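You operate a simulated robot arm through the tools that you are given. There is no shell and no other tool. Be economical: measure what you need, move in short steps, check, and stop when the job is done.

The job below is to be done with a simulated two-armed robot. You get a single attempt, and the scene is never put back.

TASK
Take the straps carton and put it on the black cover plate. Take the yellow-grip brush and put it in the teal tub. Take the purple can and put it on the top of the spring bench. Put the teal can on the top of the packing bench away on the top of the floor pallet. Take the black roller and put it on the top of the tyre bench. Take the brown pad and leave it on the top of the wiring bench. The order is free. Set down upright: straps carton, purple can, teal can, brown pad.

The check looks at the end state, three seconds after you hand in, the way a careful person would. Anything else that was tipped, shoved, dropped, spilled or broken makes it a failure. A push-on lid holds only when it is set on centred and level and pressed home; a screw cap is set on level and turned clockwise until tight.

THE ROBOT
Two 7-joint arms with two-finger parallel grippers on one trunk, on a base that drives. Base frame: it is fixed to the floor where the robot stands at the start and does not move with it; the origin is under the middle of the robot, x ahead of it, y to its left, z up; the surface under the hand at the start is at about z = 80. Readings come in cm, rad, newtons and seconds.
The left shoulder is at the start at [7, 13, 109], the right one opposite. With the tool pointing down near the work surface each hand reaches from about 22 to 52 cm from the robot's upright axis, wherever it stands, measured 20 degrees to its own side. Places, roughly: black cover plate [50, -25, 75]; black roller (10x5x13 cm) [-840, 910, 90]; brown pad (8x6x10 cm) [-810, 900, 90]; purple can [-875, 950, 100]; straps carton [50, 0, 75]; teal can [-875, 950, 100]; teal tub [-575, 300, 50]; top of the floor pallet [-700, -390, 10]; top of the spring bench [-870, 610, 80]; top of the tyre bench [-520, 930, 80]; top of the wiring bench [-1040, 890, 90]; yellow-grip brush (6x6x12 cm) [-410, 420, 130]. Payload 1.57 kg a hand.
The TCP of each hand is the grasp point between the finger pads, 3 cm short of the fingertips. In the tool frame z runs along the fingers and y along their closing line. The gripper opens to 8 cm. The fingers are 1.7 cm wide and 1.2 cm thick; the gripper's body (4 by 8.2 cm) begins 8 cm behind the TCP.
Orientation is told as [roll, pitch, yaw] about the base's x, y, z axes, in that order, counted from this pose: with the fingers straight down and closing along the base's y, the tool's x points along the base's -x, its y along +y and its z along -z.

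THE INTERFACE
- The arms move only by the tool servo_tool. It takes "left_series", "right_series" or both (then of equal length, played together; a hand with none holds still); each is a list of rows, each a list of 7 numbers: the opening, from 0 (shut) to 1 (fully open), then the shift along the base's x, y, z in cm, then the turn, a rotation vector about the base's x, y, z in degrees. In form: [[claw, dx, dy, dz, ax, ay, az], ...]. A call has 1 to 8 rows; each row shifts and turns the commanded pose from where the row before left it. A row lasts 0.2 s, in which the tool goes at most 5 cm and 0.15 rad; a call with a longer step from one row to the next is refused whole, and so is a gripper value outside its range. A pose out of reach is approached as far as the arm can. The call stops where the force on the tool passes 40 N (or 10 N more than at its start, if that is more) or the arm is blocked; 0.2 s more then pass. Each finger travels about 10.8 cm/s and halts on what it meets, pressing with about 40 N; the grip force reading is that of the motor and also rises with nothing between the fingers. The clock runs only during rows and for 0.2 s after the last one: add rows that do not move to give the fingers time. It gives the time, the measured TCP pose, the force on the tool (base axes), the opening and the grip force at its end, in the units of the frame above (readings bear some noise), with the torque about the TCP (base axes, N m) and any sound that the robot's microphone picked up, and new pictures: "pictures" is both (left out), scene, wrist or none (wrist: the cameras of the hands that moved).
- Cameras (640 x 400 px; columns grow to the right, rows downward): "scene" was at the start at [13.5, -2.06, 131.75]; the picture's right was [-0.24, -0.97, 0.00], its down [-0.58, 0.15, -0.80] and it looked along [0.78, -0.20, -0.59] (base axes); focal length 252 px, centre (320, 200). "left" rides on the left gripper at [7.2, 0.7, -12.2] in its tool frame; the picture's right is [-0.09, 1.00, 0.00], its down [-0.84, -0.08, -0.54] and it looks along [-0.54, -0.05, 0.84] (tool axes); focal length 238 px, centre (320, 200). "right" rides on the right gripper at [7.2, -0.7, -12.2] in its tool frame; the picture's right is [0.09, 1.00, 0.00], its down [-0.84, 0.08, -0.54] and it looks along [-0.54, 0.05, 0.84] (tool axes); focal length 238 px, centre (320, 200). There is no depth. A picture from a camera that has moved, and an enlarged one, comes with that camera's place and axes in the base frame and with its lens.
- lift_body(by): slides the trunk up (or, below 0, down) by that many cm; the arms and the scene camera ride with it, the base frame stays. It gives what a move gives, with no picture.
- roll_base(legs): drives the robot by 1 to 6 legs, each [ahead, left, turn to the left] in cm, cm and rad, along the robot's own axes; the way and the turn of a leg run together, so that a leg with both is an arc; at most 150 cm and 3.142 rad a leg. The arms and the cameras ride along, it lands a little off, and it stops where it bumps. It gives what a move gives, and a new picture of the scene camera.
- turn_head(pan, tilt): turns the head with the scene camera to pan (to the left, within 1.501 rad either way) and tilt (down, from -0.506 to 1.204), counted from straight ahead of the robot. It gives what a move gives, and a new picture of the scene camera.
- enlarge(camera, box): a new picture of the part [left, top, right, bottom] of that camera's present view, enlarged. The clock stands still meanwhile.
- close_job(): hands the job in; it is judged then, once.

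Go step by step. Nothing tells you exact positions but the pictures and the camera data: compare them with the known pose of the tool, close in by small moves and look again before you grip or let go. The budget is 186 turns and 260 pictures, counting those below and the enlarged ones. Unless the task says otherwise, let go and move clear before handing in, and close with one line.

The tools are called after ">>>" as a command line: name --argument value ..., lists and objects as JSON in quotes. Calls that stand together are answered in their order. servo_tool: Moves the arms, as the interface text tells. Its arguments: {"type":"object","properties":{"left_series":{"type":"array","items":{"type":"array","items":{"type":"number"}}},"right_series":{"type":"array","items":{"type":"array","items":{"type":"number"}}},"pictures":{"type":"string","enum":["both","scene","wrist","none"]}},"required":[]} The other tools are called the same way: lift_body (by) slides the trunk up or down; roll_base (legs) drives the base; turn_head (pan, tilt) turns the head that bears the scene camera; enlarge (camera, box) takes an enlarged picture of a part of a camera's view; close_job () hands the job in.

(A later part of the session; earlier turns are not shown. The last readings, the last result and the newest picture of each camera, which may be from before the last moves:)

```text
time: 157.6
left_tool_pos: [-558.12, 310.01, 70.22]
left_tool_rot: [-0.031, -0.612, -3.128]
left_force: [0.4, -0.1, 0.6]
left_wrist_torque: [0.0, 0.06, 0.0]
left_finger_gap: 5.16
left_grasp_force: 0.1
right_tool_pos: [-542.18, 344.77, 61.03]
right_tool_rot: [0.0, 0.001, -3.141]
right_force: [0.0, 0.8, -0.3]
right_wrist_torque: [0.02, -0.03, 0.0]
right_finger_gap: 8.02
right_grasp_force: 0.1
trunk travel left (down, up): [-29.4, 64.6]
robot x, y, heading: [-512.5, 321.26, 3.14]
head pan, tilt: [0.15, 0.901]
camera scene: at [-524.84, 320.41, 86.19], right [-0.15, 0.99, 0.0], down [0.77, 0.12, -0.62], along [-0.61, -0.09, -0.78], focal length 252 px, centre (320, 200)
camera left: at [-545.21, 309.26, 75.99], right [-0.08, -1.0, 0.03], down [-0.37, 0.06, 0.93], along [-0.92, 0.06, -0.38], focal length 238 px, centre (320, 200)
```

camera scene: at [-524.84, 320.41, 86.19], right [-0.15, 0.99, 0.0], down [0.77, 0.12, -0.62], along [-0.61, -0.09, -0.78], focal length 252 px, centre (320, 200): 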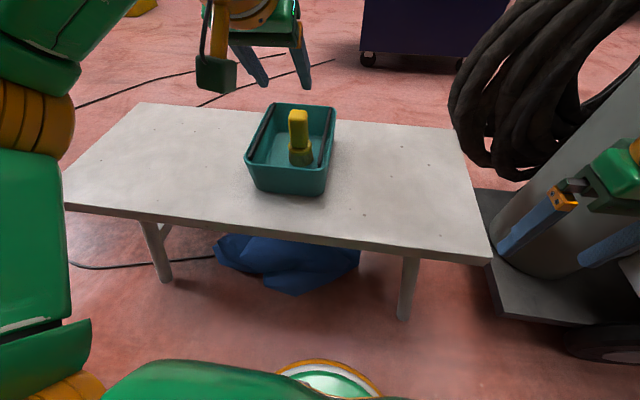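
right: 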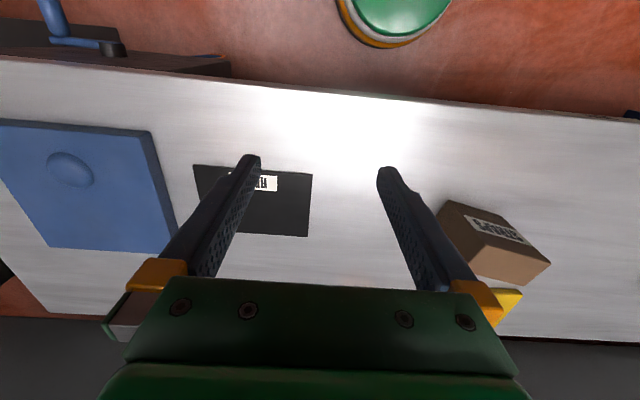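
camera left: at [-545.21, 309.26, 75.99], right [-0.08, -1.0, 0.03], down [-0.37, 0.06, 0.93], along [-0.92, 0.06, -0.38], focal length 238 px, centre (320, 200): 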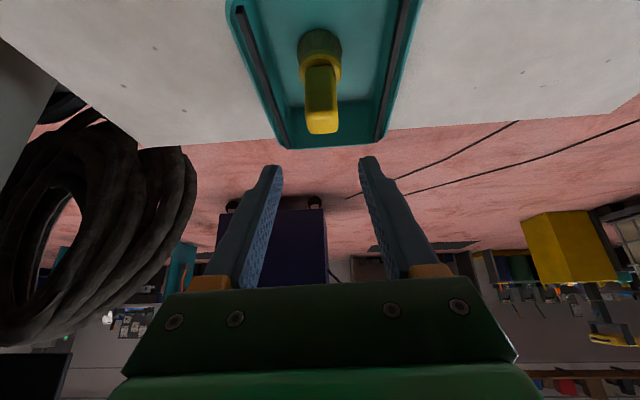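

The brush stands in the tub. I'll restore the arm, raise the trunk and head for the cans at about (-875, 950).

>>> servo_tool --left_series '[[0.8, 3, 0, 2, 0, -5, 0], [0.8, 4, 0, 0, 0, -5, 0], [0.8, 4, 0, 0, 0, -5, 0], [0.8, 3, 0, 0, 0, -5, 0], [0.8, 2, 0, 0, 0, -5, 0], [0.8, 0, -3, 0, 0, -5, 0], [0.8, 0, -4, 0, 0, -5, 0], [0.8, 0, 0, 0, 0, 0, 0]]' --pictures "none"

>>> lift_body --by 40

>>> roll_base --legs '[[-30, 0, 0]]'

>>> turn_head --pan -1.0 --tilt 0.2

```text
time: 159.4
left_tool_pos: [-542.1, 302.58, 72.11]
left_tool_rot: [-0.024, 0.0, -3.132]
left_force: [0.4, -0.5, 0.0]
left_wrist_torque: [0.0, -0.02, -0.01]
left_finger_gap: 6.4
left_grasp_force: 0.1
right_tool_pos: [-542.24, 344.74, 61.04]
right_tool_rot: [0.0, 0.0, -3.142]
right_force: [0.7, 0.4, 0.8]
right_wrist_torque: [0.02, -0.03, -0.01]
right_finger_gap: 7.97
right_grasp_force: 0.0
trunk travel left (down, up): [-29.4, 64.6]
robot x, y, heading: [-512.55, 321.63, 3.143]
head pan, tilt: [0.15, 0.901]
```

```text
time: 163.2
left_tool_pos: [-542.08, 302.67, 112.11]
left_tool_rot: [-0.025, -0.001, -3.131]
left_force: [-0.2, -0.1, 0.3]
left_wrist_torque: [0.01, 0.01, 0.01]
left_finger_gap: 6.4
left_grasp_force: 0.1
right_tool_pos: [-542.2, 344.72, 101.04]
right_tool_rot: [-0.001, -0.001, -3.142]
right_force: [-1.0, -0.8, 0.2]
right_wrist_torque: [0.0, -0.01, -0.02]
right_finger_gap: 7.99
right_grasp_force: 0.1
trunk travel left (down, up): [-69.4, 24.6]
robot x, y, heading: [-512.36, 321.61, 3.141]
head pan, tilt: [0.15, 0.901]
```

```text
time: 165.3
left_tool_pos: [-512.62, 302.73, 112.1]
left_tool_rot: [-0.023, -0.001, -3.138]
left_force: [0.2, 0.8, -0.3]
left_wrist_torque: [-0.02, -0.03, 0.01]
left_finger_gap: 6.41
left_grasp_force: 0.1
right_tool_pos: [-512.37, 344.89, 100.94]
right_tool_rot: [-0.001, 0.001, 3.134]
right_force: [-0.7, 0.2, -0.7]
right_wrist_torque: [0.01, -0.02, 0.01]
right_finger_gap: 7.99
right_grasp_force: 0.0
trunk travel left (down, up): [-69.4, 24.6]
robot x, y, heading: [-482.66, 321.48, 3.132]
head pan, tilt: [0.15, 0.901]
camera scene: at [-495.2, 320.35, 126.17], right [-0.14, 0.99, 0.0], down [0.78, 0.11, -0.62], along [-0.61, -0.09, -0.78], focal length 252 px, centre (320, 200)
```

scene: 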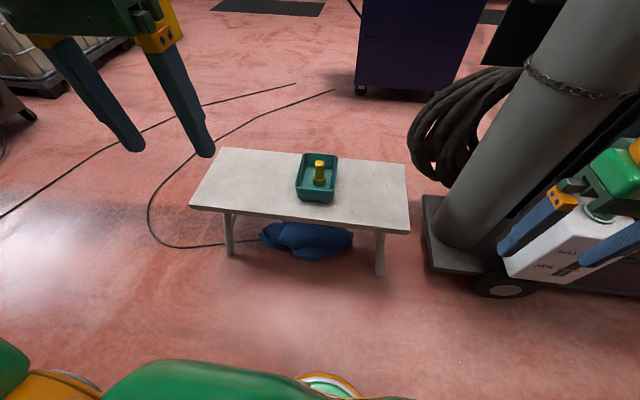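

```text
time: 166.7
left_tool_pos: [-512.31, 302.76, 112.12]
left_tool_rot: [-0.024, -0.002, -3.137]
left_force: [-1.3, -0.2, -0.1]
left_wrist_torque: [0.01, 0.0, 0.04]
left_finger_gap: 6.41
left_grasp_force: 0.0
right_tool_pos: [-512.26, 344.68, 100.92]
right_tool_rot: [0.001, -0.001, 3.136]
right_force: [0.5, 0.7, -0.1]
right_wrist_torque: [0.03, 0.01, 0.01]
right_finger_gap: 8.0
right_grasp_force: 0.0
trunk travel left (down, up): [-69.4, 24.6]
robot x, y, heading: [-482.55, 321.17, 3.135]
head pan, tilt: [-1.0, 0.201]
camera scene: at [-492.56, 329.3, 132.34], right [0.85, 0.53, 0.0], down [0.11, -0.17, -0.98], along [-0.52, 0.83, -0.2], focal length 252 px, centre (320, 200)
```

scene: 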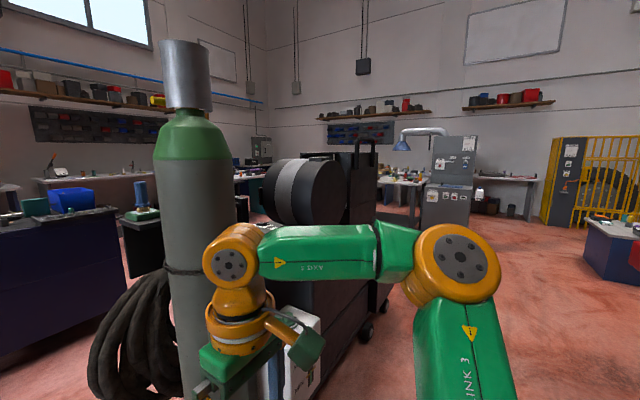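

Benches: the teal-legged one is the spring bench. I'll slide back out of the gap (moving +y) and look ahead.

>>> roll_base --legs '[[9, -80, 0], [0, -150, 0], [0, -65, 0]]'

```text
time: 181.1
left_tool_pos: [-521.7, 593.22, 112.05]
left_tool_rot: [-0.024, -0.002, -3.111]
left_force: [0.2, -0.1, -0.6]
left_wrist_torque: [0.02, 0.0, -0.03]
left_finger_gap: 6.39
left_grasp_force: 0.1
right_tool_pos: [-522.51, 635.25, 100.94]
right_tool_rot: [0.001, 0.001, -3.12]
right_force: [-0.7, -0.4, 0.3]
right_wrist_torque: [0.04, -0.05, 0.0]
right_finger_gap: 7.99
right_grasp_force: 0.0
trunk travel left (down, up): [-69.4, 24.6]
robot x, y, heading: [-492.33, 612.75, -3.119]
head pan, tilt: [-1.0, 0.201]
camera scene: at [-502.52, 620.34, 132.35], right [0.83, 0.56, 0.0], down [0.11, -0.16, -0.98], along [-0.55, 0.81, -0.2], focal length 252 px, centre (320, 200)
```

scene: 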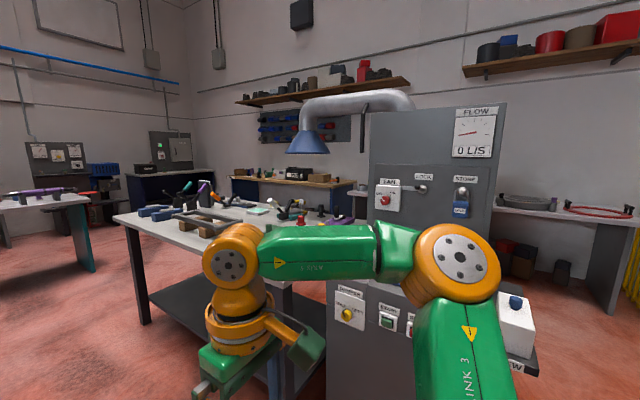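

The wood-topped bench by the wall is the packing bench. The passage between the dark-legged bench (x>-712) and the spring bench (x<-850) is centred near x≈-785. I'll go there facing +y.

>>> roll_base --legs '[[150, 0, -0.02], [0, 0, -1.57], [0, 143, 0], [60, 0, 0]]'

>>> turn_head --pan 0.2 --tilt 0.3

```text
time: 201.9
left_tool_pos: [-805.73, 692.52, 112.08]
left_tool_rot: [-0.024, -0.002, 1.618]
left_force: [-0.3, 0.9, 0.3]
left_wrist_torque: [-0.01, 0.0, -0.01]
left_finger_gap: 6.41
left_grasp_force: 0.0
right_tool_pos: [-763.75, 693.99, 100.97]
right_tool_rot: [-0.001, 0.0, 1.609]
right_force: [-0.6, -0.4, 0.2]
right_wrist_torque: [0.0, 0.01, 0.02]
right_finger_gap: 7.98
right_grasp_force: 0.1
trunk travel left (down, up): [-69.4, 24.6]
robot x, y, heading: [-785.73, 663.39, 1.607]
head pan, tilt: [-1.0, 0.201]
camera scene: at [-778.41, 673.84, 132.35], right [0.57, -0.82, 0.0], down [-0.16, -0.11, -0.98], along [0.8, 0.56, -0.2], focal length 252 px, centre (320, 200)
```

scene: 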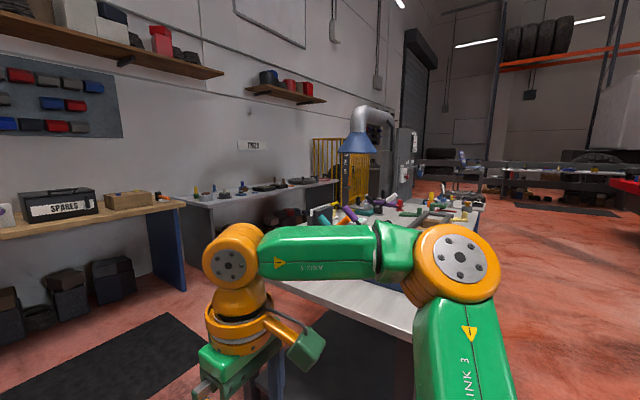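

```text
time: 203.3
left_tool_pos: [-805.8, 692.39, 112.12]
left_tool_rot: [-0.024, -0.001, 1.617]
left_force: [1.4, 0.3, -0.4]
left_wrist_torque: [0.01, -0.01, -0.01]
left_finger_gap: 6.4
left_grasp_force: 0.1
right_tool_pos: [-763.67, 694.21, 100.91]
right_tool_rot: [0.002, 0.001, 1.61]
right_force: [0.4, 1.0, 0.4]
right_wrist_torque: [0.03, 0.01, 0.03]
right_finger_gap: 8.0
right_grasp_force: 0.0
trunk travel left (down, up): [-69.4, 24.6]
robot x, y, heading: [-785.97, 663.88, 1.607]
head pan, tilt: [0.201, 0.3]
camera scene: at [-788.25, 677.7, 131.42], right [0.97, 0.23, 0.0], down [0.07, -0.29, -0.96], along [-0.22, 0.93, -0.3], focal length 252 px, centre (320, 200)
```

scene: 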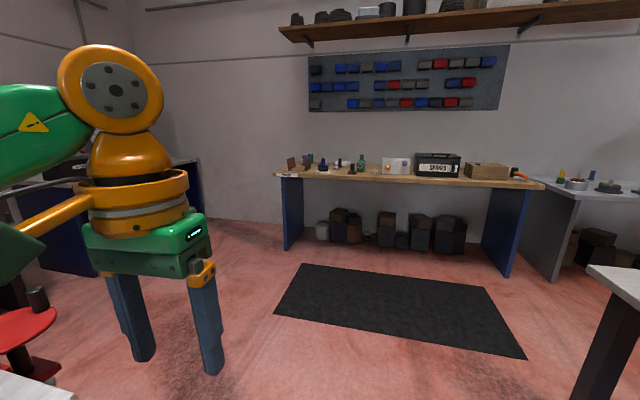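

>>> enlarge --camera "scene" --box '[265, 140, 425, 200]'

>>> enlarge --camera "scene" --box '[400, 140, 560, 200]'

```text
4.00 times, centred on (345, 170) of scene
camera zoom: at [-788.25, 677.7, 131.42], right [0.97, 0.23, 0.0], down [0.07, -0.29, -0.96], along [-0.22, 0.93, -0.3], focal length 1010 px, centre (220, 320)
```

zoom: 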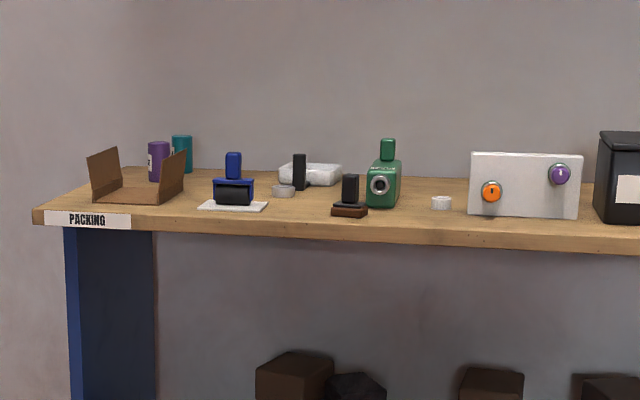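

```text
4.00 times, centred on (480, 170) of scene
camera zoom: at [-788.25, 677.7, 131.42], right [0.97, 0.23, 0.0], down [0.07, -0.29, -0.96], along [-0.22, 0.93, -0.3], focal length 1010 px, centre (-320, 320)
```

zoom: 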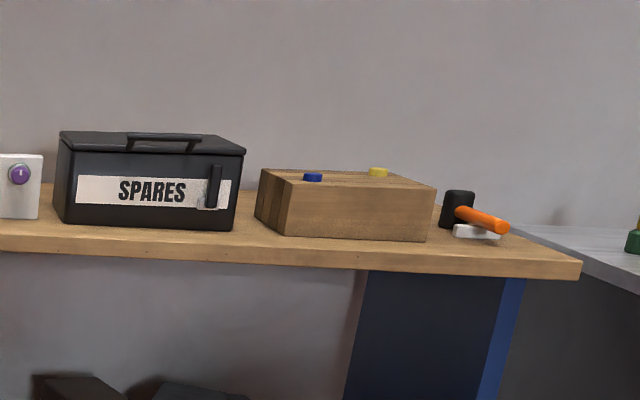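

Found: pad (brown base, black handle) at about (-812, 907), roller (blue handle) at (-839, 910), cans at (-866, 935) and (-864, 954) behind an opened box; bench top z≈86, front edge y≈875. I'll approach the pad first.

>>> roll_base --legs '[[100, 20, -0.036], [60, 15, 0]]'

>>> turn_head --pan -0.1 --tilt 0.75

```text
time: 211.6
left_tool_pos: [-841.57, 851.83, 112.11]
left_tool_rot: [-0.023, -0.002, 1.581]
left_force: [0.4, -0.3, 0.5]
left_wrist_torque: [0.01, 0.01, 0.0]
left_finger_gap: 6.42
left_grasp_force: 0.1
right_tool_pos: [-799.53, 852.11, 101.07]
right_tool_rot: [0.0, -0.001, 1.572]
right_force: [-0.1, -0.4, -0.1]
right_wrist_torque: [-0.01, -0.01, 0.0]
right_finger_gap: 7.99
right_grasp_force: 0.0
trunk travel left (down, up): [-69.4, 24.6]
robot x, y, heading: [-822.78, 822.55, 1.569]
head pan, tilt: [0.201, 0.3]
camera scene: at [-824.6, 836.46, 131.43], right [0.98, 0.2, 0.0], down [0.06, -0.29, -0.96], along [-0.19, 0.94, -0.3], focal length 252 px, centre (320, 200)
```

scene: 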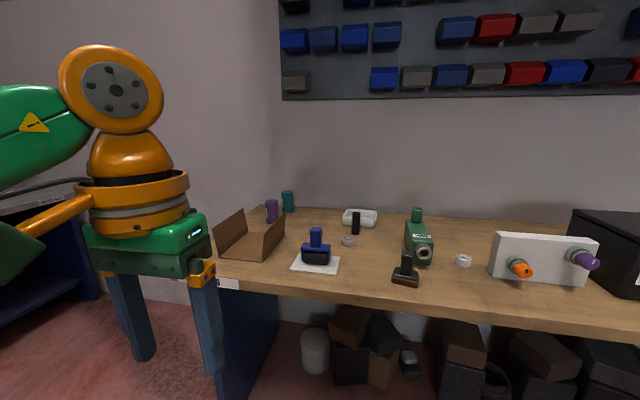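

```text
time: 212.5
left_tool_pos: [-841.58, 851.82, 112.04]
left_tool_rot: [-0.024, -0.002, 1.582]
left_force: [0.3, 0.0, -0.6]
left_wrist_torque: [-0.01, -0.04, 0.0]
left_finger_gap: 6.4
left_grasp_force: 0.0
right_tool_pos: [-799.55, 852.18, 101.02]
right_tool_rot: [0.001, -0.001, 1.573]
right_force: [-0.8, 0.0, 0.0]
right_wrist_torque: [-0.02, 0.01, 0.02]
right_finger_gap: 8.03
right_grasp_force: 0.0
trunk travel left (down, up): [-69.4, 24.6]
robot x, y, heading: [-823.08, 822.04, 1.569]
head pan, tilt: [-0.099, 0.75]
camera scene: at [-821.94, 835.64, 127.39], right [1.0, -0.1, 0.0], down [-0.07, -0.68, -0.73], along [0.07, 0.73, -0.68], focal length 252 px, centre (320, 200)
```

scene: 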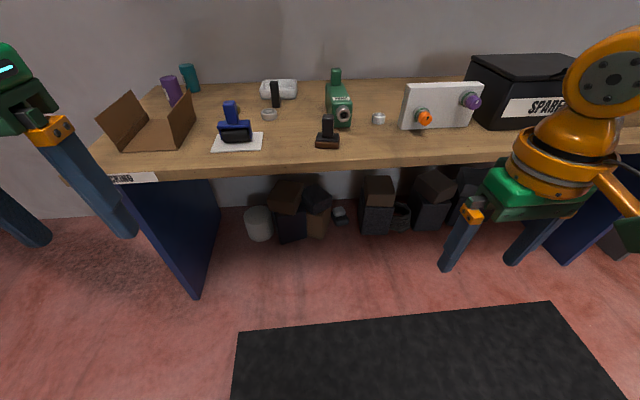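

Pad at about (-814, 897). I'll raise the right hand and drive up to the bench edge.

>>> servo_tool --right_series '[[1, 0, 0, 4, 0, 0, 0], [1, 0, 0, 4, 0, 0, 0], [1, 0, 0, 0, 0, 0, 0]]' --pictures "none"

>>> roll_base --legs '[[28, 0, 0]]'

>>> servo_tool --right_series '[[1, -4, 0, 0, 0, 0, 0], [1, -4, 0, 0, 0, 0, 0], [1, -4, 0, 0, 0, 0, 0], [1, -2, 0, 0, 0, 0, 0], [1, 0, 0, 0, 0, 0, 0]]'

```text
time: 213.3
left_tool_pos: [-841.54, 851.89, 112.15]
left_tool_rot: [-0.025, 0.0, 1.582]
left_force: [0.5, -0.6, 0.6]
left_wrist_torque: [0.0, -0.02, 0.0]
left_finger_gap: 6.38
left_grasp_force: 0.0
right_tool_pos: [-799.43, 851.99, 108.96]
right_tool_rot: [0.001, -0.002, 1.573]
right_force: [-0.7, 0.1, 0.8]
right_wrist_torque: [0.02, 0.0, -0.01]
right_finger_gap: 8.01
right_grasp_force: 0.0
trunk travel left (down, up): [-69.4, 24.6]
robot x, y, heading: [-822.62, 822.28, 1.573]
head pan, tilt: [-0.099, 0.75]
```

```text
time: 215.3
left_tool_pos: [-841.7, 879.73, 112.22]
left_tool_rot: [-0.025, -0.002, 1.587]
left_force: [0.2, -0.8, 0.4]
left_wrist_torque: [-0.02, 0.02, 0.0]
left_finger_gap: 6.39
left_grasp_force: 0.1
right_tool_pos: [-799.64, 879.9, 109.12]
right_tool_rot: [-0.001, -0.002, 1.576]
right_force: [0.4, 0.1, -0.4]
right_wrist_torque: [-0.01, -0.01, 0.01]
right_finger_gap: 8.0
right_grasp_force: 0.0
trunk travel left (down, up): [-69.4, 24.6]
robot x, y, heading: [-822.73, 850.26, 1.575]
head pan, tilt: [-0.099, 0.75]
camera scene: at [-822.04, 863.5, 127.4], right [1.0, -0.1, 0.0], down [-0.06, -0.68, -0.73], along [0.07, 0.73, -0.68], focal length 252 px, centre (320, 200)
```

scene: 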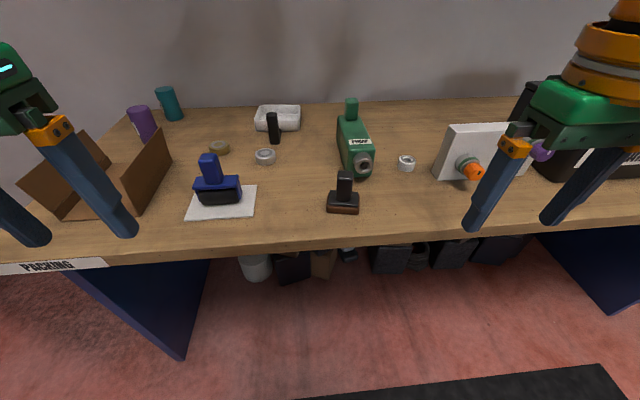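

```text
time: 216.5
left_tool_pos: [-841.81, 879.96, 112.09]
left_tool_rot: [-0.024, -0.001, 1.589]
left_force: [0.7, 0.7, -0.4]
left_wrist_torque: [0.0, 0.01, 0.02]
left_finger_gap: 6.4
left_grasp_force: 0.0
right_tool_pos: [-810.54, 879.04, 108.1]
right_tool_rot: [0.001, 0.002, 1.576]
right_force: [0.8, 0.3, 0.5]
right_wrist_torque: [-0.04, -0.02, -0.02]
right_finger_gap: 7.99
right_grasp_force: 0.1
right hand out of reach, approached as far as the arm can: row 3, 4
trunk travel left (down, up): [-69.4, 24.6]
robot x, y, heading: [-823.02, 850.17, 1.575]
head pan, tilt: [-0.099, 0.75]
camera scene: at [-822.07, 863.7, 127.38], right [1.0, -0.1, 0.0], down [-0.06, -0.68, -0.73], along [0.07, 0.73, -0.68], focal length 252 px, centre (320, 200)
camera right: at [-809.9, 872.07, 120.38], right [-1.0, -0.1, 0.0], down [-0.08, 0.84, 0.54], along [-0.05, 0.54, -0.84], focal length 238 px, centre (320, 200)
```

scene: 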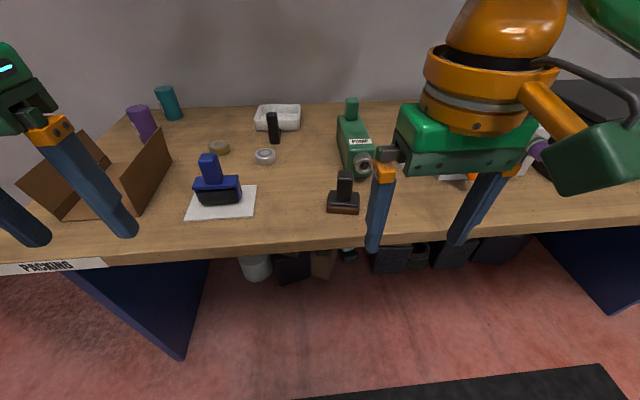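
right: 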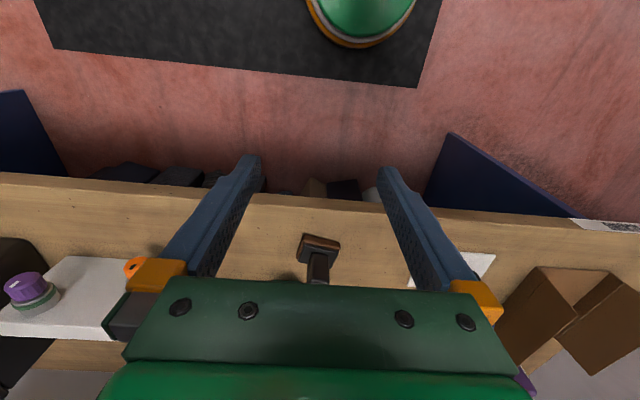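

The hand is near its limit in that direction, so I'll shift the base 7 cm left and then reach forward over the pad.

>>> roll_base --legs '[[0, 7, 0]]'

>>> servo_tool --right_series '[[1, 2, 4, -1, 0, 0, 0], [1, 2, 4, 0, 0, 0, 0], [1, 0, 4, 0, 0, 0, 0], [1, 0, 0, 0, 0, 0, 0]]'

```text
time: 217.5
left_tool_pos: [-848.4, 879.85, 112.07]
left_tool_rot: [-0.021, 0.0, 1.588]
left_force: [0.8, 0.4, 0.1]
left_wrist_torque: [0.0, 0.0, 0.0]
left_finger_gap: 6.39
left_grasp_force: 0.0
right_tool_pos: [-817.21, 879.14, 108.11]
right_tool_rot: [0.006, 0.0, 1.579]
right_force: [0.6, -0.5, 0.3]
right_wrist_torque: [-0.01, 0.03, 0.03]
right_finger_gap: 7.98
right_grasp_force: 0.1
trunk travel left (down, up): [-69.4, 24.6]
robot x, y, heading: [-829.52, 850.63, 1.577]
head pan, tilt: [-0.099, 0.75]
camera scene: at [-828.59, 863.63, 127.38], right [1.0, -0.09, 0.0], down [-0.07, -0.68, -0.73], along [0.07, 0.73, -0.68], focal length 252 px, centre (320, 200)
```

scene: 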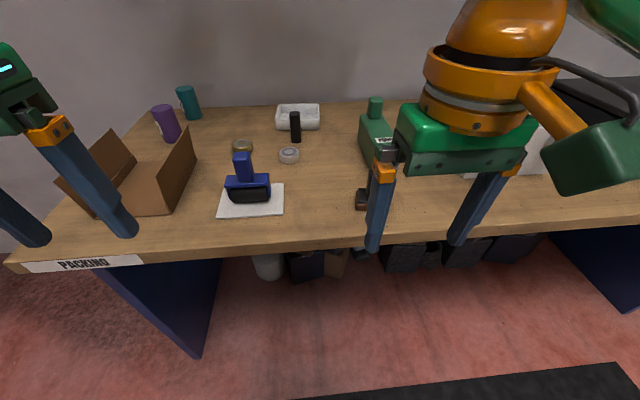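

```text
time: 218.5
left_tool_pos: [-848.72, 879.92, 112.19]
left_tool_rot: [-0.024, -0.003, 1.588]
left_force: [-0.4, 0.3, -0.7]
left_wrist_torque: [-0.02, 0.02, -0.01]
left_finger_gap: 6.39
left_grasp_force: 0.1
right_tool_pos: [-811.61, 888.37, 105.11]
right_tool_rot: [0.002, 0.001, 1.577]
right_force: [-0.1, -0.1, 0.2]
right_wrist_torque: [0.01, 0.0, 0.0]
right_finger_gap: 8.02
right_grasp_force: 0.2
right hand out of reach, approached as far as the arm can: row 2, 3
trunk travel left (down, up): [-69.4, 24.6]
robot x, y, heading: [-829.53, 850.43, 1.581]
head pan, tilt: [-0.099, 0.75]
camera scene: at [-829.01, 863.63, 127.38], right [1.0, -0.09, 0.0], down [-0.06, -0.68, -0.73], along [0.07, 0.73, -0.68], focal length 252 px, centre (320, 200)
camera right: at [-810.86, 881.33, 117.38], right [-1.0, -0.1, 0.0], down [-0.08, 0.84, 0.54], along [-0.06, 0.54, -0.84], focal length 238 px, centre (320, 200)
```

scene: 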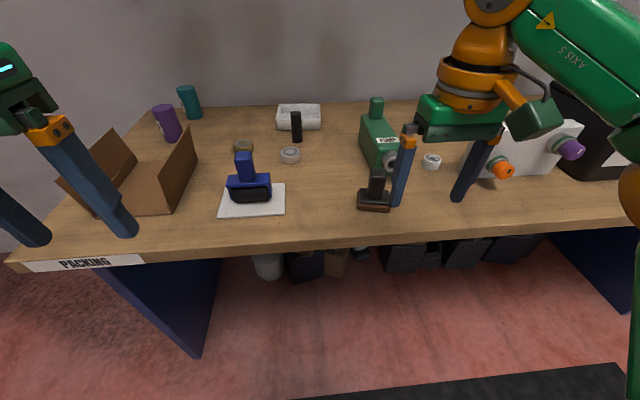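
right: 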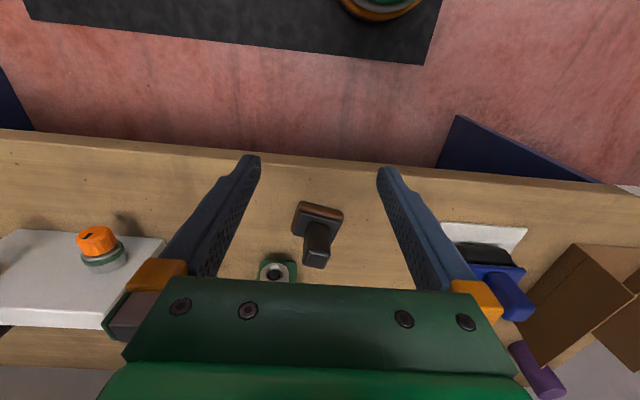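

The pad's handle is about at (-812.8, 901.5), top z≈98. I'll raise the trunk 10 cm for better reach and move over it.

>>> lift_body --by 10

>>> servo_tool --right_series '[[1, -0.4, 2, -4, 0, 0, 0], [1, -0.4, 3, -3, 0, 0, 0], [1, -0.4, 4, -1, 0, 0, 0], [1, 0, 4, 0, 0, 0, 0], [1, 0, 0, 0, 0, 0, 0]]'

```text
time: 219.8
left_tool_pos: [-848.79, 879.87, 122.2]
left_tool_rot: [-0.024, -0.002, 1.589]
left_force: [-0.2, 0.0, 0.5]
left_wrist_torque: [-0.01, 0.01, 0.0]
left_finger_gap: 6.39
left_grasp_force: 0.1
right_tool_pos: [-811.65, 888.44, 115.17]
right_tool_rot: [0.002, 0.001, 1.578]
right_force: [-0.6, 1.3, 0.0]
right_wrist_torque: [0.01, 0.01, 0.0]
right_finger_gap: 8.0
right_grasp_force: 0.1
trunk travel left (down, up): [-79.4, 14.6]
robot x, y, heading: [-829.86, 850.43, 1.579]
head pan, tilt: [-0.099, 0.75]
```

```text
time: 221.0
left_tool_pos: [-848.7, 879.79, 122.22]
left_tool_rot: [-0.023, -0.001, 1.586]
left_force: [-0.5, 0.1, 0.6]
left_wrist_torque: [-0.01, 0.01, -0.01]
left_finger_gap: 6.4
left_grasp_force: 0.0
right_tool_pos: [-809.42, 893.9, 105.56]
right_tool_rot: [0.001, -0.002, 1.577]
right_force: [0.4, 0.5, -0.5]
right_wrist_torque: [0.01, 0.01, -0.02]
right_finger_gap: 7.99
right_grasp_force: 0.1
right hand out of reach, approached as far as the arm can: row 2, 3, 4
trunk travel left (down, up): [-79.4, 14.6]
robot x, y, heading: [-829.74, 850.46, 1.575]
head pan, tilt: [-0.099, 0.75]
camera scene: at [-829.05, 863.66, 137.38], right [1.0, -0.09, 0.0], down [-0.06, -0.68, -0.73], along [0.07, 0.73, -0.68], focal length 252 px, centre (320, 200)
camera right: at [-808.67, 886.82, 117.86], right [-1.0, -0.1, 0.0], down [-0.08, 0.84, 0.54], along [-0.06, 0.54, -0.84], focal length 238 px, centre (320, 200)
```

scene: 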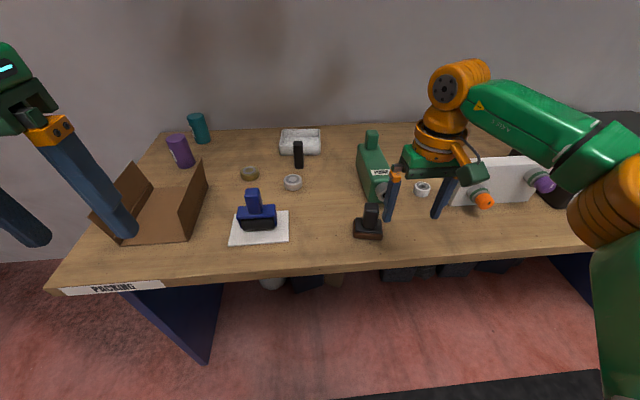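
right: 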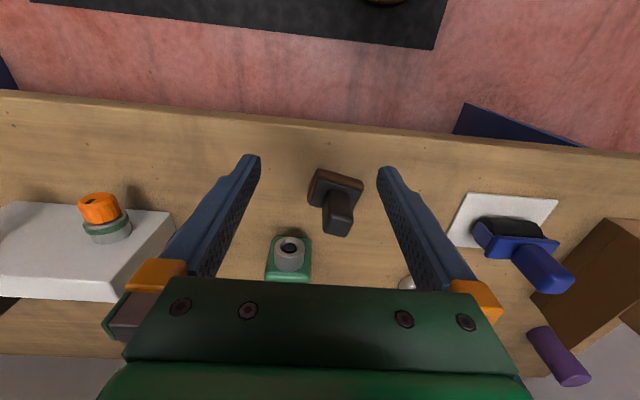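

The bench edge is actually near y≈894, so I can drive closer. I'll pull the hand back a little and drive 14 cm forward.

>>> servo_tool --right_series '[[1, -1, -4, 0, 0, 0, 0], [1, -1, -3, 0, 0, 0, 0], [1, 0, 0, 0, 0, 0, 0]]' --pictures "none"

>>> roll_base --legs '[[14, 0, 0]]'

>>> servo_tool --right_series '[[1, 0, 0, 0, 0, 0, 0]]'

```text
time: 221.8
left_tool_pos: [-848.84, 880.0, 121.99]
left_tool_rot: [-0.023, 0.0, 1.588]
left_force: [0.4, -0.1, -0.6]
left_wrist_torque: [-0.03, -0.01, 0.01]
left_finger_gap: 6.41
left_grasp_force: 0.1
right_tool_pos: [-811.47, 887.06, 105.51]
right_tool_rot: [0.002, 0.0, 1.576]
right_force: [-0.6, 0.9, 0.6]
right_wrist_torque: [-0.02, 0.02, 0.0]
right_finger_gap: 8.0
right_grasp_force: 0.0
trunk travel left (down, up): [-79.4, 14.6]
robot x, y, heading: [-829.74, 850.2, 1.575]
head pan, tilt: [-0.099, 0.75]
```

```text
time: 223.2
left_tool_pos: [-848.75, 893.45, 122.09]
left_tool_rot: [-0.023, -0.005, 1.587]
left_force: [0.9, 0.8, 0.4]
left_wrist_torque: [0.01, -0.01, 0.0]
left_finger_gap: 6.41
left_grasp_force: 0.1
right_tool_pos: [-811.5, 900.63, 105.53]
right_tool_rot: [0.0, -0.002, 1.578]
right_force: [0.7, -0.1, -0.5]
right_wrist_torque: [0.01, -0.04, -0.01]
right_finger_gap: 8.01
right_grasp_force: 0.0
trunk travel left (down, up): [-79.4, 14.6]
robot x, y, heading: [-830.21, 864.24, 1.575]
head pan, tilt: [-0.099, 0.75]
camera scene: at [-829.11, 877.13, 137.42], right [1.0, -0.09, 0.0], down [-0.06, -0.68, -0.73], along [0.07, 0.73, -0.68], focal length 252 px, centre (320, 200)
```

scene: 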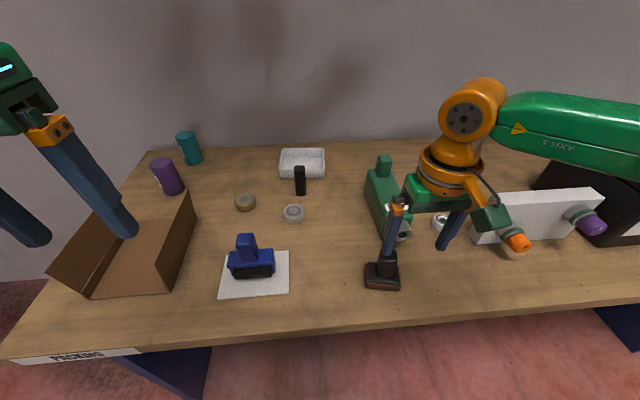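

```text
time: 223.6
left_tool_pos: [-848.86, 893.67, 122.05]
left_tool_rot: [-0.025, -0.001, 1.586]
left_force: [0.2, 0.8, 0.7]
left_wrist_torque: [0.02, -0.03, -0.02]
left_finger_gap: 6.38
left_grasp_force: 0.1
right_tool_pos: [-811.47, 900.85, 105.54]
right_tool_rot: [0.001, 0.0, 1.578]
right_force: [0.2, 0.2, 0.1]
right_wrist_torque: [0.03, 0.0, 0.0]
right_finger_gap: 8.0
right_grasp_force: 0.1
trunk travel left (down, up): [-79.4, 14.6]
robot x, y, heading: [-829.85, 864.16, 1.575]
head pan, tilt: [-0.099, 0.75]
camera scene: at [-829.11, 877.48, 137.38], right [1.0, -0.09, 0.0], down [-0.06, -0.68, -0.73], along [0.07, 0.73, -0.68], focal length 252 px, centre (320, 200)
camera right: at [-810.73, 893.68, 117.8], right [-1.0, -0.1, 0.0], down [-0.08, 0.84, 0.54], along [-0.05, 0.54, -0.84], focal length 238 px, centre (320, 200)
```

scene: 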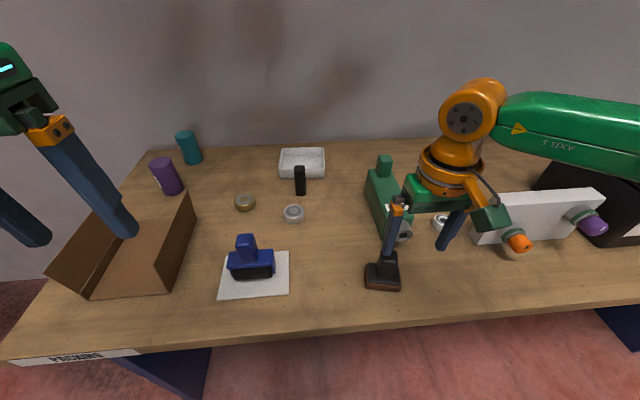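
right: 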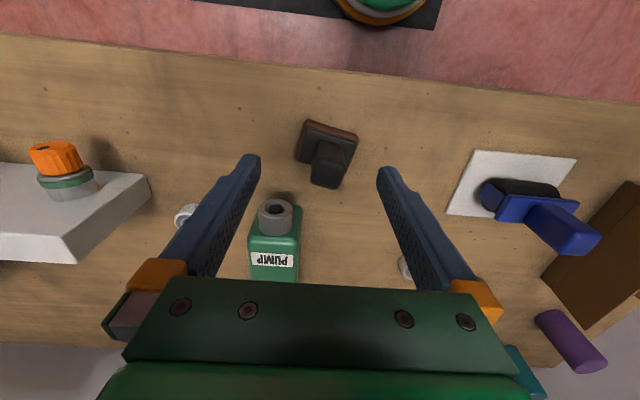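

The handle is at (-812.5, 903.2). Aligning, narrowing the opening, and lowering.

>>> servo_tool --right_series '[[0.75, -1, 2.4, 0, 0, 0, 0], [0.75, 0, 0, -3, 0, 0, 0], [0.75, 0, 0, -3, 0, 0, 0], [0.75, 0, 0, -2.5, 0, 0, 0], [0.75, 0, 0, 0, 0, 0, 0]]'

```text
time: 224.8
left_tool_pos: [-848.88, 893.74, 122.1]
left_tool_rot: [-0.024, -0.001, 1.586]
left_force: [-0.3, 0.1, -0.2]
left_wrist_torque: [0.0, 0.0, -0.05]
left_finger_gap: 6.41
left_grasp_force: 0.1
right_tool_pos: [-812.46, 902.96, 96.94]
right_tool_rot: [0.003, 0.0, 1.578]
right_force: [-0.3, 0.2, -1.6]
right_wrist_torque: [0.02, 0.02, -0.03]
right_finger_gap: 6.01
right_grasp_force: 0.0
trunk travel left (down, up): [-79.4, 14.6]
robot x, y, heading: [-830.04, 864.13, 1.572]
head pan, tilt: [-0.099, 0.75]
camera scene: at [-829.11, 877.47, 137.38], right [1.0, -0.09, 0.0], down [-0.06, -0.68, -0.73], along [0.07, 0.73, -0.68], focal length 252 px, centre (320, 200)
camera right: at [-811.74, 895.9, 109.25], right [-1.0, -0.1, 0.0], down [-0.08, 0.84, 0.54], along [-0.06, 0.54, -0.84], focal length 238 px, centre (320, 200)
```

scene: 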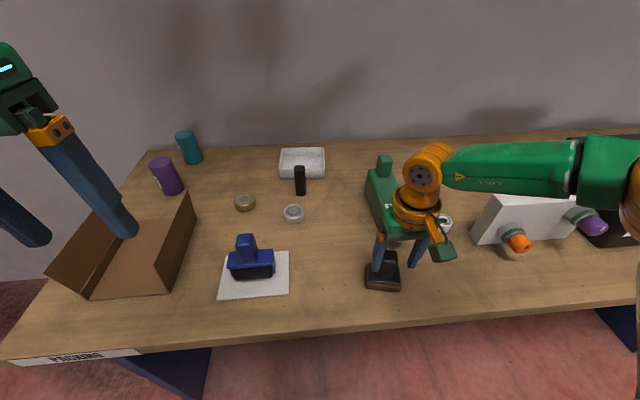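
right: 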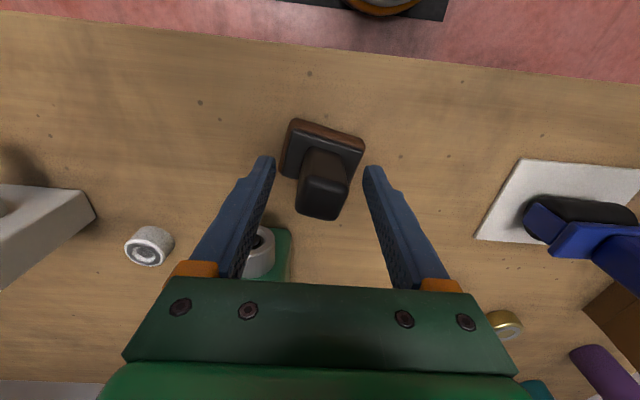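

>>> servo_tool --right_series '[[0.75, 0, 0.2, -0.5, 0, 0, -5], [0.5, 0, 0, 0, 0, 0, 0], [0.3, 0, 0, 0, 0, 0, 0], [0.1, 0, 0, 0, 0, 0, 0], [0.1, 0, 0, 0, 0, 0, 0], [0.1, 0, 0, 1, 0, 0, 0], [0.1, 0, 0, 3, 0, 0, 0], [0.1, 0, 0, 3, 0, 0, 0]]'

```text
time: 226.6
left_tool_pos: [-848.88, 893.61, 122.15]
left_tool_rot: [-0.026, -0.003, 1.587]
left_force: [0.0, -0.5, -0.4]
left_wrist_torque: [0.0, -0.02, 0.04]
left_finger_gap: 6.38
left_grasp_force: 0.1
right_tool_pos: [-812.53, 903.3, 103.71]
right_tool_rot: [0.002, -0.001, 1.488]
right_force: [0.9, 0.0, -2.0]
right_wrist_torque: [-0.06, -0.01, 0.02]
right_finger_gap: 3.35
right_grasp_force: 40.1
trunk travel left (down, up): [-79.4, 14.6]
robot x, y, heading: [-829.92, 864.22, 1.574]
head pan, tilt: [-0.099, 0.75]
camera scene: at [-829.11, 877.46, 137.38], right [1.0, -0.09, 0.0], down [-0.06, -0.68, -0.73], along [0.07, 0.73, -0.68], focal length 252 px, centre (320, 200)
camera right: at [-812.44, 896.13, 115.97], right [-1.0, -0.01, 0.0], down [-0.01, 0.84, 0.54], along [-0.01, 0.54, -0.84], focal length 238 px, centre (320, 200)
```

scene: 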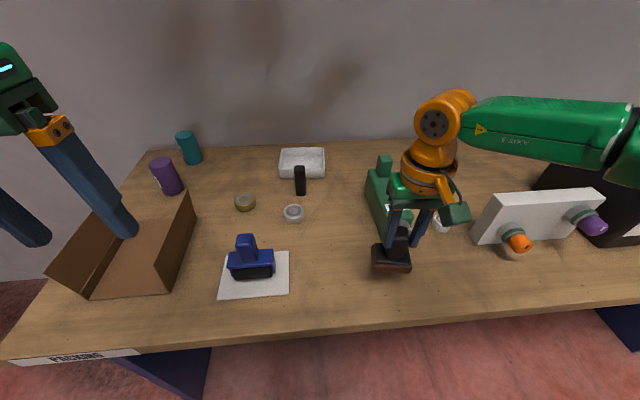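
right: 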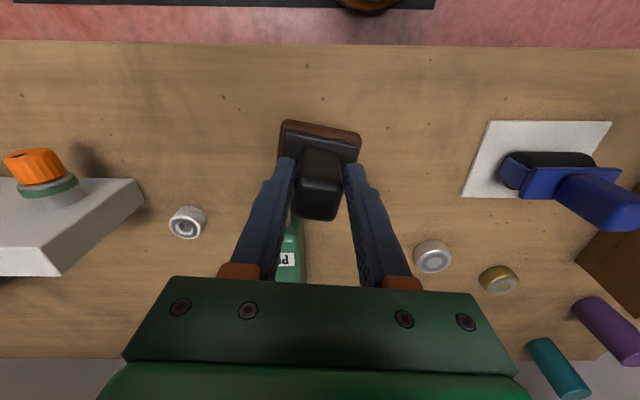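

The pad is held. Since the roller is right here at about (-840, 908), I'll take it with the left hand too.

>>> servo_tool --left_series '[[1, 2, 2, -4, 0, 0, 0], [1, 2, 2, -4, 0, 0, 0], [1, 2, 3, -3, 0, 0, 0], [1, 2, 3, -2, 0, 0, 0], [1, 0, 0, 0, 0, 0, 0]]'

```text
time: 227.8
left_tool_pos: [-840.77, 903.71, 108.84]
left_tool_rot: [-0.025, -0.002, 1.589]
left_force: [0.4, 0.4, 0.1]
left_wrist_torque: [0.03, 0.01, 0.02]
left_finger_gap: 7.99
left_grasp_force: 0.0
right_tool_pos: [-812.44, 903.31, 103.7]
right_tool_rot: [0.003, 0.001, 1.49]
right_force: [-0.3, 0.5, -2.1]
right_wrist_torque: [-0.02, 0.0, 0.02]
right_finger_gap: 3.34
right_grasp_force: 39.8
trunk travel left (down, up): [-79.4, 14.6]
robot x, y, heading: [-829.67, 864.17, 1.574]
head pan, tilt: [-0.099, 0.75]
camera scene: at [-829.13, 877.49, 137.38], right [1.0, -0.09, 0.0], down [-0.06, -0.68, -0.73], along [0.07, 0.73, -0.68], focal length 252 px, centre (320, 200)
camera left: at [-841.67, 896.58, 120.93], right [-1.0, 0.08, -0.02], down [0.05, 0.84, 0.54], along [0.06, 0.54, -0.84], focal length 238 px, centre (320, 200)
```

scene: 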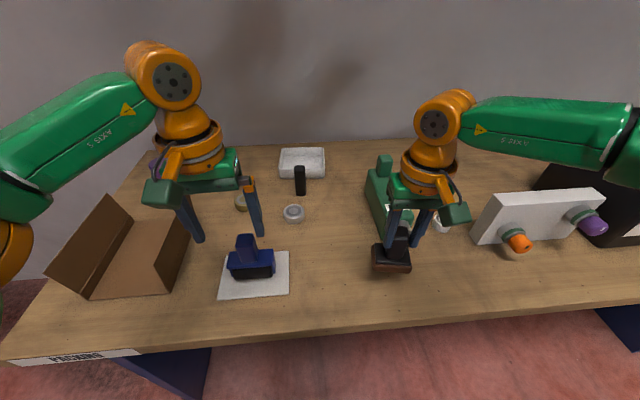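
left: 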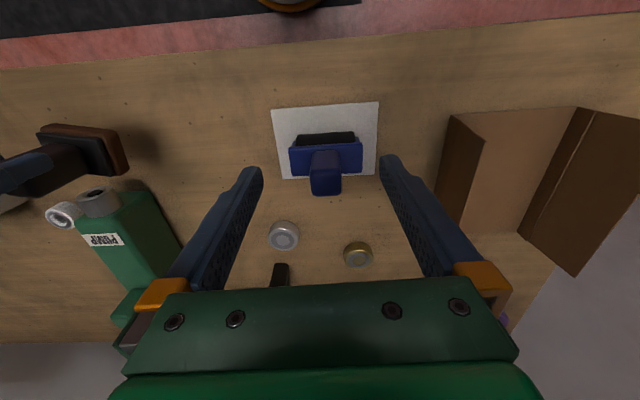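

>>> servo_tool --left_series '[[0.8, -0.2, 3.8, 0, 0, 0, 0], [0.8, 0, 0, -3, 0, 0, 0], [0.8, 0, 0, -3, 0, 0, 0], [0.8, 0, 0, -2, 0, 0, 0], [0.8, 0, 0, 0, 0, 0, 0]]'

```text
time: 229.0
left_tool_pos: [-840.92, 907.6, 100.88]
left_tool_rot: [-0.021, 0.0, 1.586]
left_force: [0.1, -0.1, -0.2]
left_wrist_torque: [0.02, 0.0, 0.02]
left_finger_gap: 6.39
left_grasp_force: 0.1
right_tool_pos: [-812.56, 903.31, 103.61]
right_tool_rot: [0.0, 0.0, 1.493]
right_force: [0.4, -0.3, -2.6]
right_wrist_torque: [-0.04, 0.02, 0.01]
right_finger_gap: 3.35
right_grasp_force: 40.0
trunk travel left (down, up): [-79.4, 14.6]
robot x, y, heading: [-830.18, 863.94, 1.573]
head pan, tilt: [-0.099, 0.75]
camera scene: at [-829.07, 877.54, 137.37], right [1.0, -0.09, 0.0], down [-0.06, -0.68, -0.73], along [0.07, 0.73, -0.68], focal length 252 px, centre (320, 200)
camera left: at [-841.91, 900.45, 113.09], right [-1.0, 0.08, -0.02], down [0.05, 0.84, 0.54], along [0.06, 0.54, -0.84], focal length 238 px, centre (320, 200)
```

scene: 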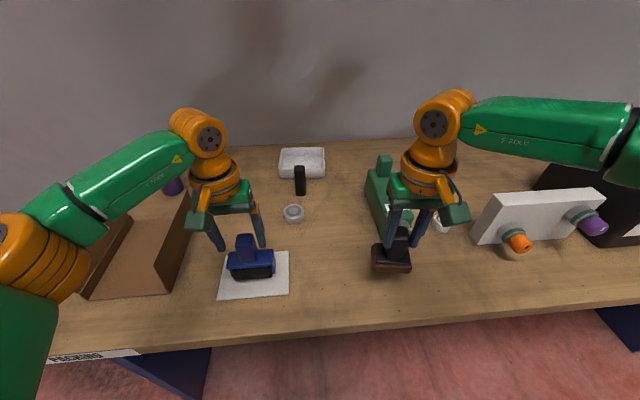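
left: 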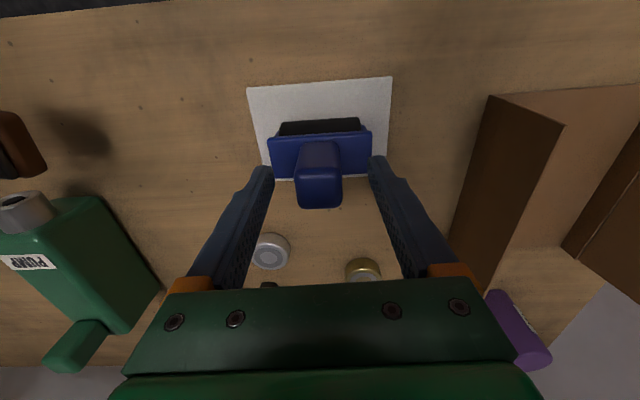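

>>> servo_tool --left_series '[[0.8, 0, 0.2, -1.6, 0, 0, 0], [0.6, 0, 0, 0, 0, 0, 0], [0.4, 0, 0, 0, 0, 0, 0], [0.2, 0, 0, 0, 0, 0, 0], [0.2, 0, 0, 0, 0, 0, 0]]'

```text
time: 230.2
left_tool_pos: [-841.01, 907.86, 99.39]
left_tool_rot: [-0.021, 0.001, 1.588]
left_force: [-0.1, 1.1, 0.7]
left_wrist_torque: [0.13, 0.25, -0.04]
left_finger_gap: 3.35
left_grasp_force: 39.8
right_tool_pos: [-812.54, 903.36, 103.67]
right_tool_rot: [0.003, 0.0, 1.492]
right_force: [0.6, -0.5, -2.9]
right_wrist_torque: [-0.01, 0.0, 0.04]
right_finger_gap: 3.33
right_grasp_force: 39.7
trunk travel left (down, up): [-79.4, 14.6]
robot x, y, heading: [-830.21, 864.3, 1.575]
head pan, tilt: [-0.099, 0.75]
camera scene: at [-829.08, 877.56, 137.37], right [1.0, -0.09, 0.0], down [-0.06, -0.68, -0.73], along [0.07, 0.73, -0.68], focal length 252 px, centre (320, 200)
camera left: at [-841.86, 900.69, 111.59], right [-1.0, 0.08, -0.02], down [0.05, 0.84, 0.54], along [0.06, 0.54, -0.84], focal length 238 px, centre (320, 200)
```

scene: 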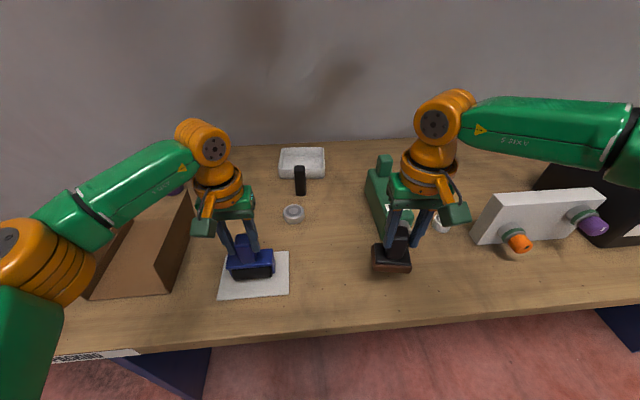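
left: 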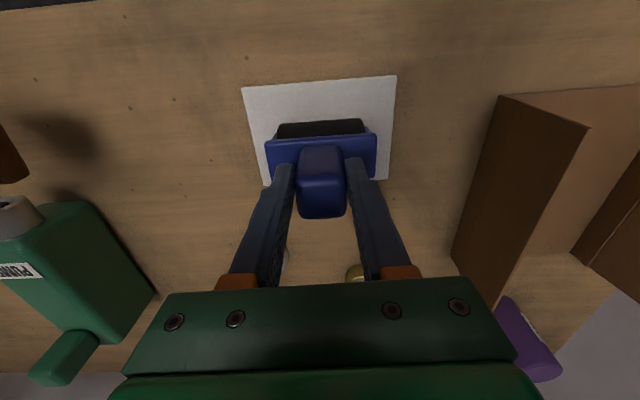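

Handle gripped. Lifting both and drawing them back.

>>> servo_tool --left_series '[[0.2, 0, 0, 2, 0, 0, 0], [0.2, 0, 0, 3, 0, 0, 0], [0.2, 0, 0, 3, 0, 0, 0], [0.2, 0, -2, 2, 0, 0, 0], [0.2, 0, -4, 0, 0, 0, 0], [0.2, 0, -4, 0, 0, 0, 0], [0.2, 0, 0, 0, 0, 0, 0]]' --right_series '[[0.1, 0, 0, 1, 0, 0, 0], [0.1, 0, 0, 2, 0, 0, 0], [0.1, 0, 0, 2, 0, 0, 0], [0.1, 1, -3, 1, 0, 0, 0], [0.1, 2, -4, 0, 0, 0, 0], [0.1, 2, -4, 0, 0, 0, 0], [0.1, 0, 0, 0, 0, 0, 0]]'

```text
time: 231.8
left_tool_pos: [-841.12, 897.84, 109.08]
left_tool_rot: [-0.024, 0.002, 1.587]
left_force: [-1.1, 1.0, -3.4]
left_wrist_torque: [-0.06, -0.01, 0.01]
left_finger_gap: 3.38
left_grasp_force: 40.2
right_tool_pos: [-807.4, 892.6, 109.69]
right_tool_rot: [0.004, 0.001, 1.491]
right_force: [-0.3, 0.2, -2.3]
right_wrist_torque: [-0.08, -0.02, 0.01]
right_finger_gap: 3.34
right_grasp_force: 40.0
trunk travel left (down, up): [-79.4, 14.6]
robot x, y, heading: [-829.88, 864.24, 1.577]
head pan, tilt: [-0.099, 0.75]
camera scene: at [-829.11, 877.74, 137.35], right [1.0, -0.09, 0.0], down [-0.06, -0.68, -0.73], along [0.07, 0.73, -0.68], focal length 252 px, centre (320, 200)
camera right: at [-807.33, 885.5, 121.91], right [-1.0, -0.01, 0.0], down [-0.01, 0.84, 0.54], along [-0.01, 0.54, -0.84], focal length 238 px, centre (320, 200)
camera left: at [-842.0, 890.85, 121.31], right [-1.0, 0.07, -0.02], down [0.05, 0.84, 0.54], along [0.06, 0.54, -0.84], focal length 238 px, centre (320, 200)
```

scene: 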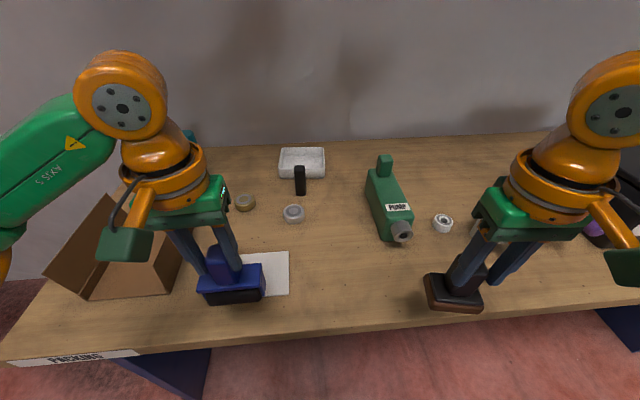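
right: 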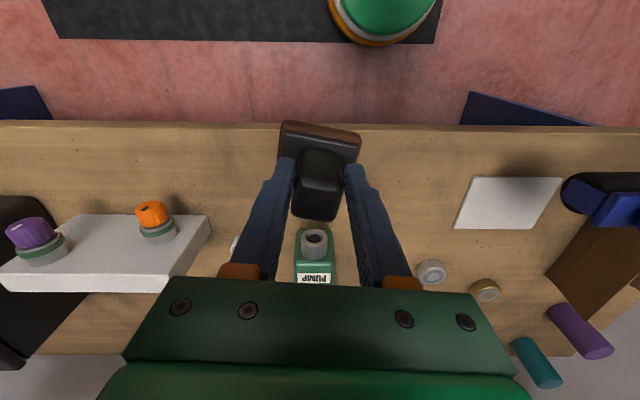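
left: 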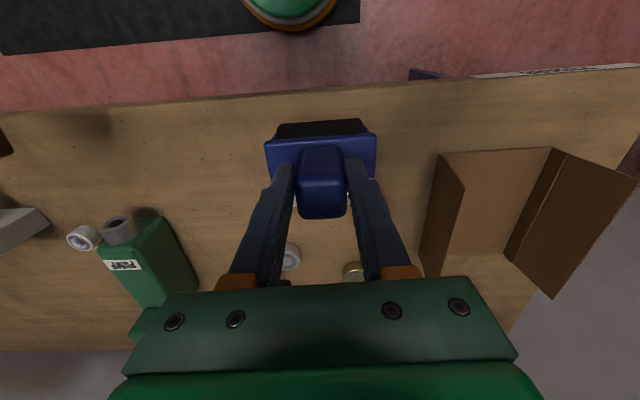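

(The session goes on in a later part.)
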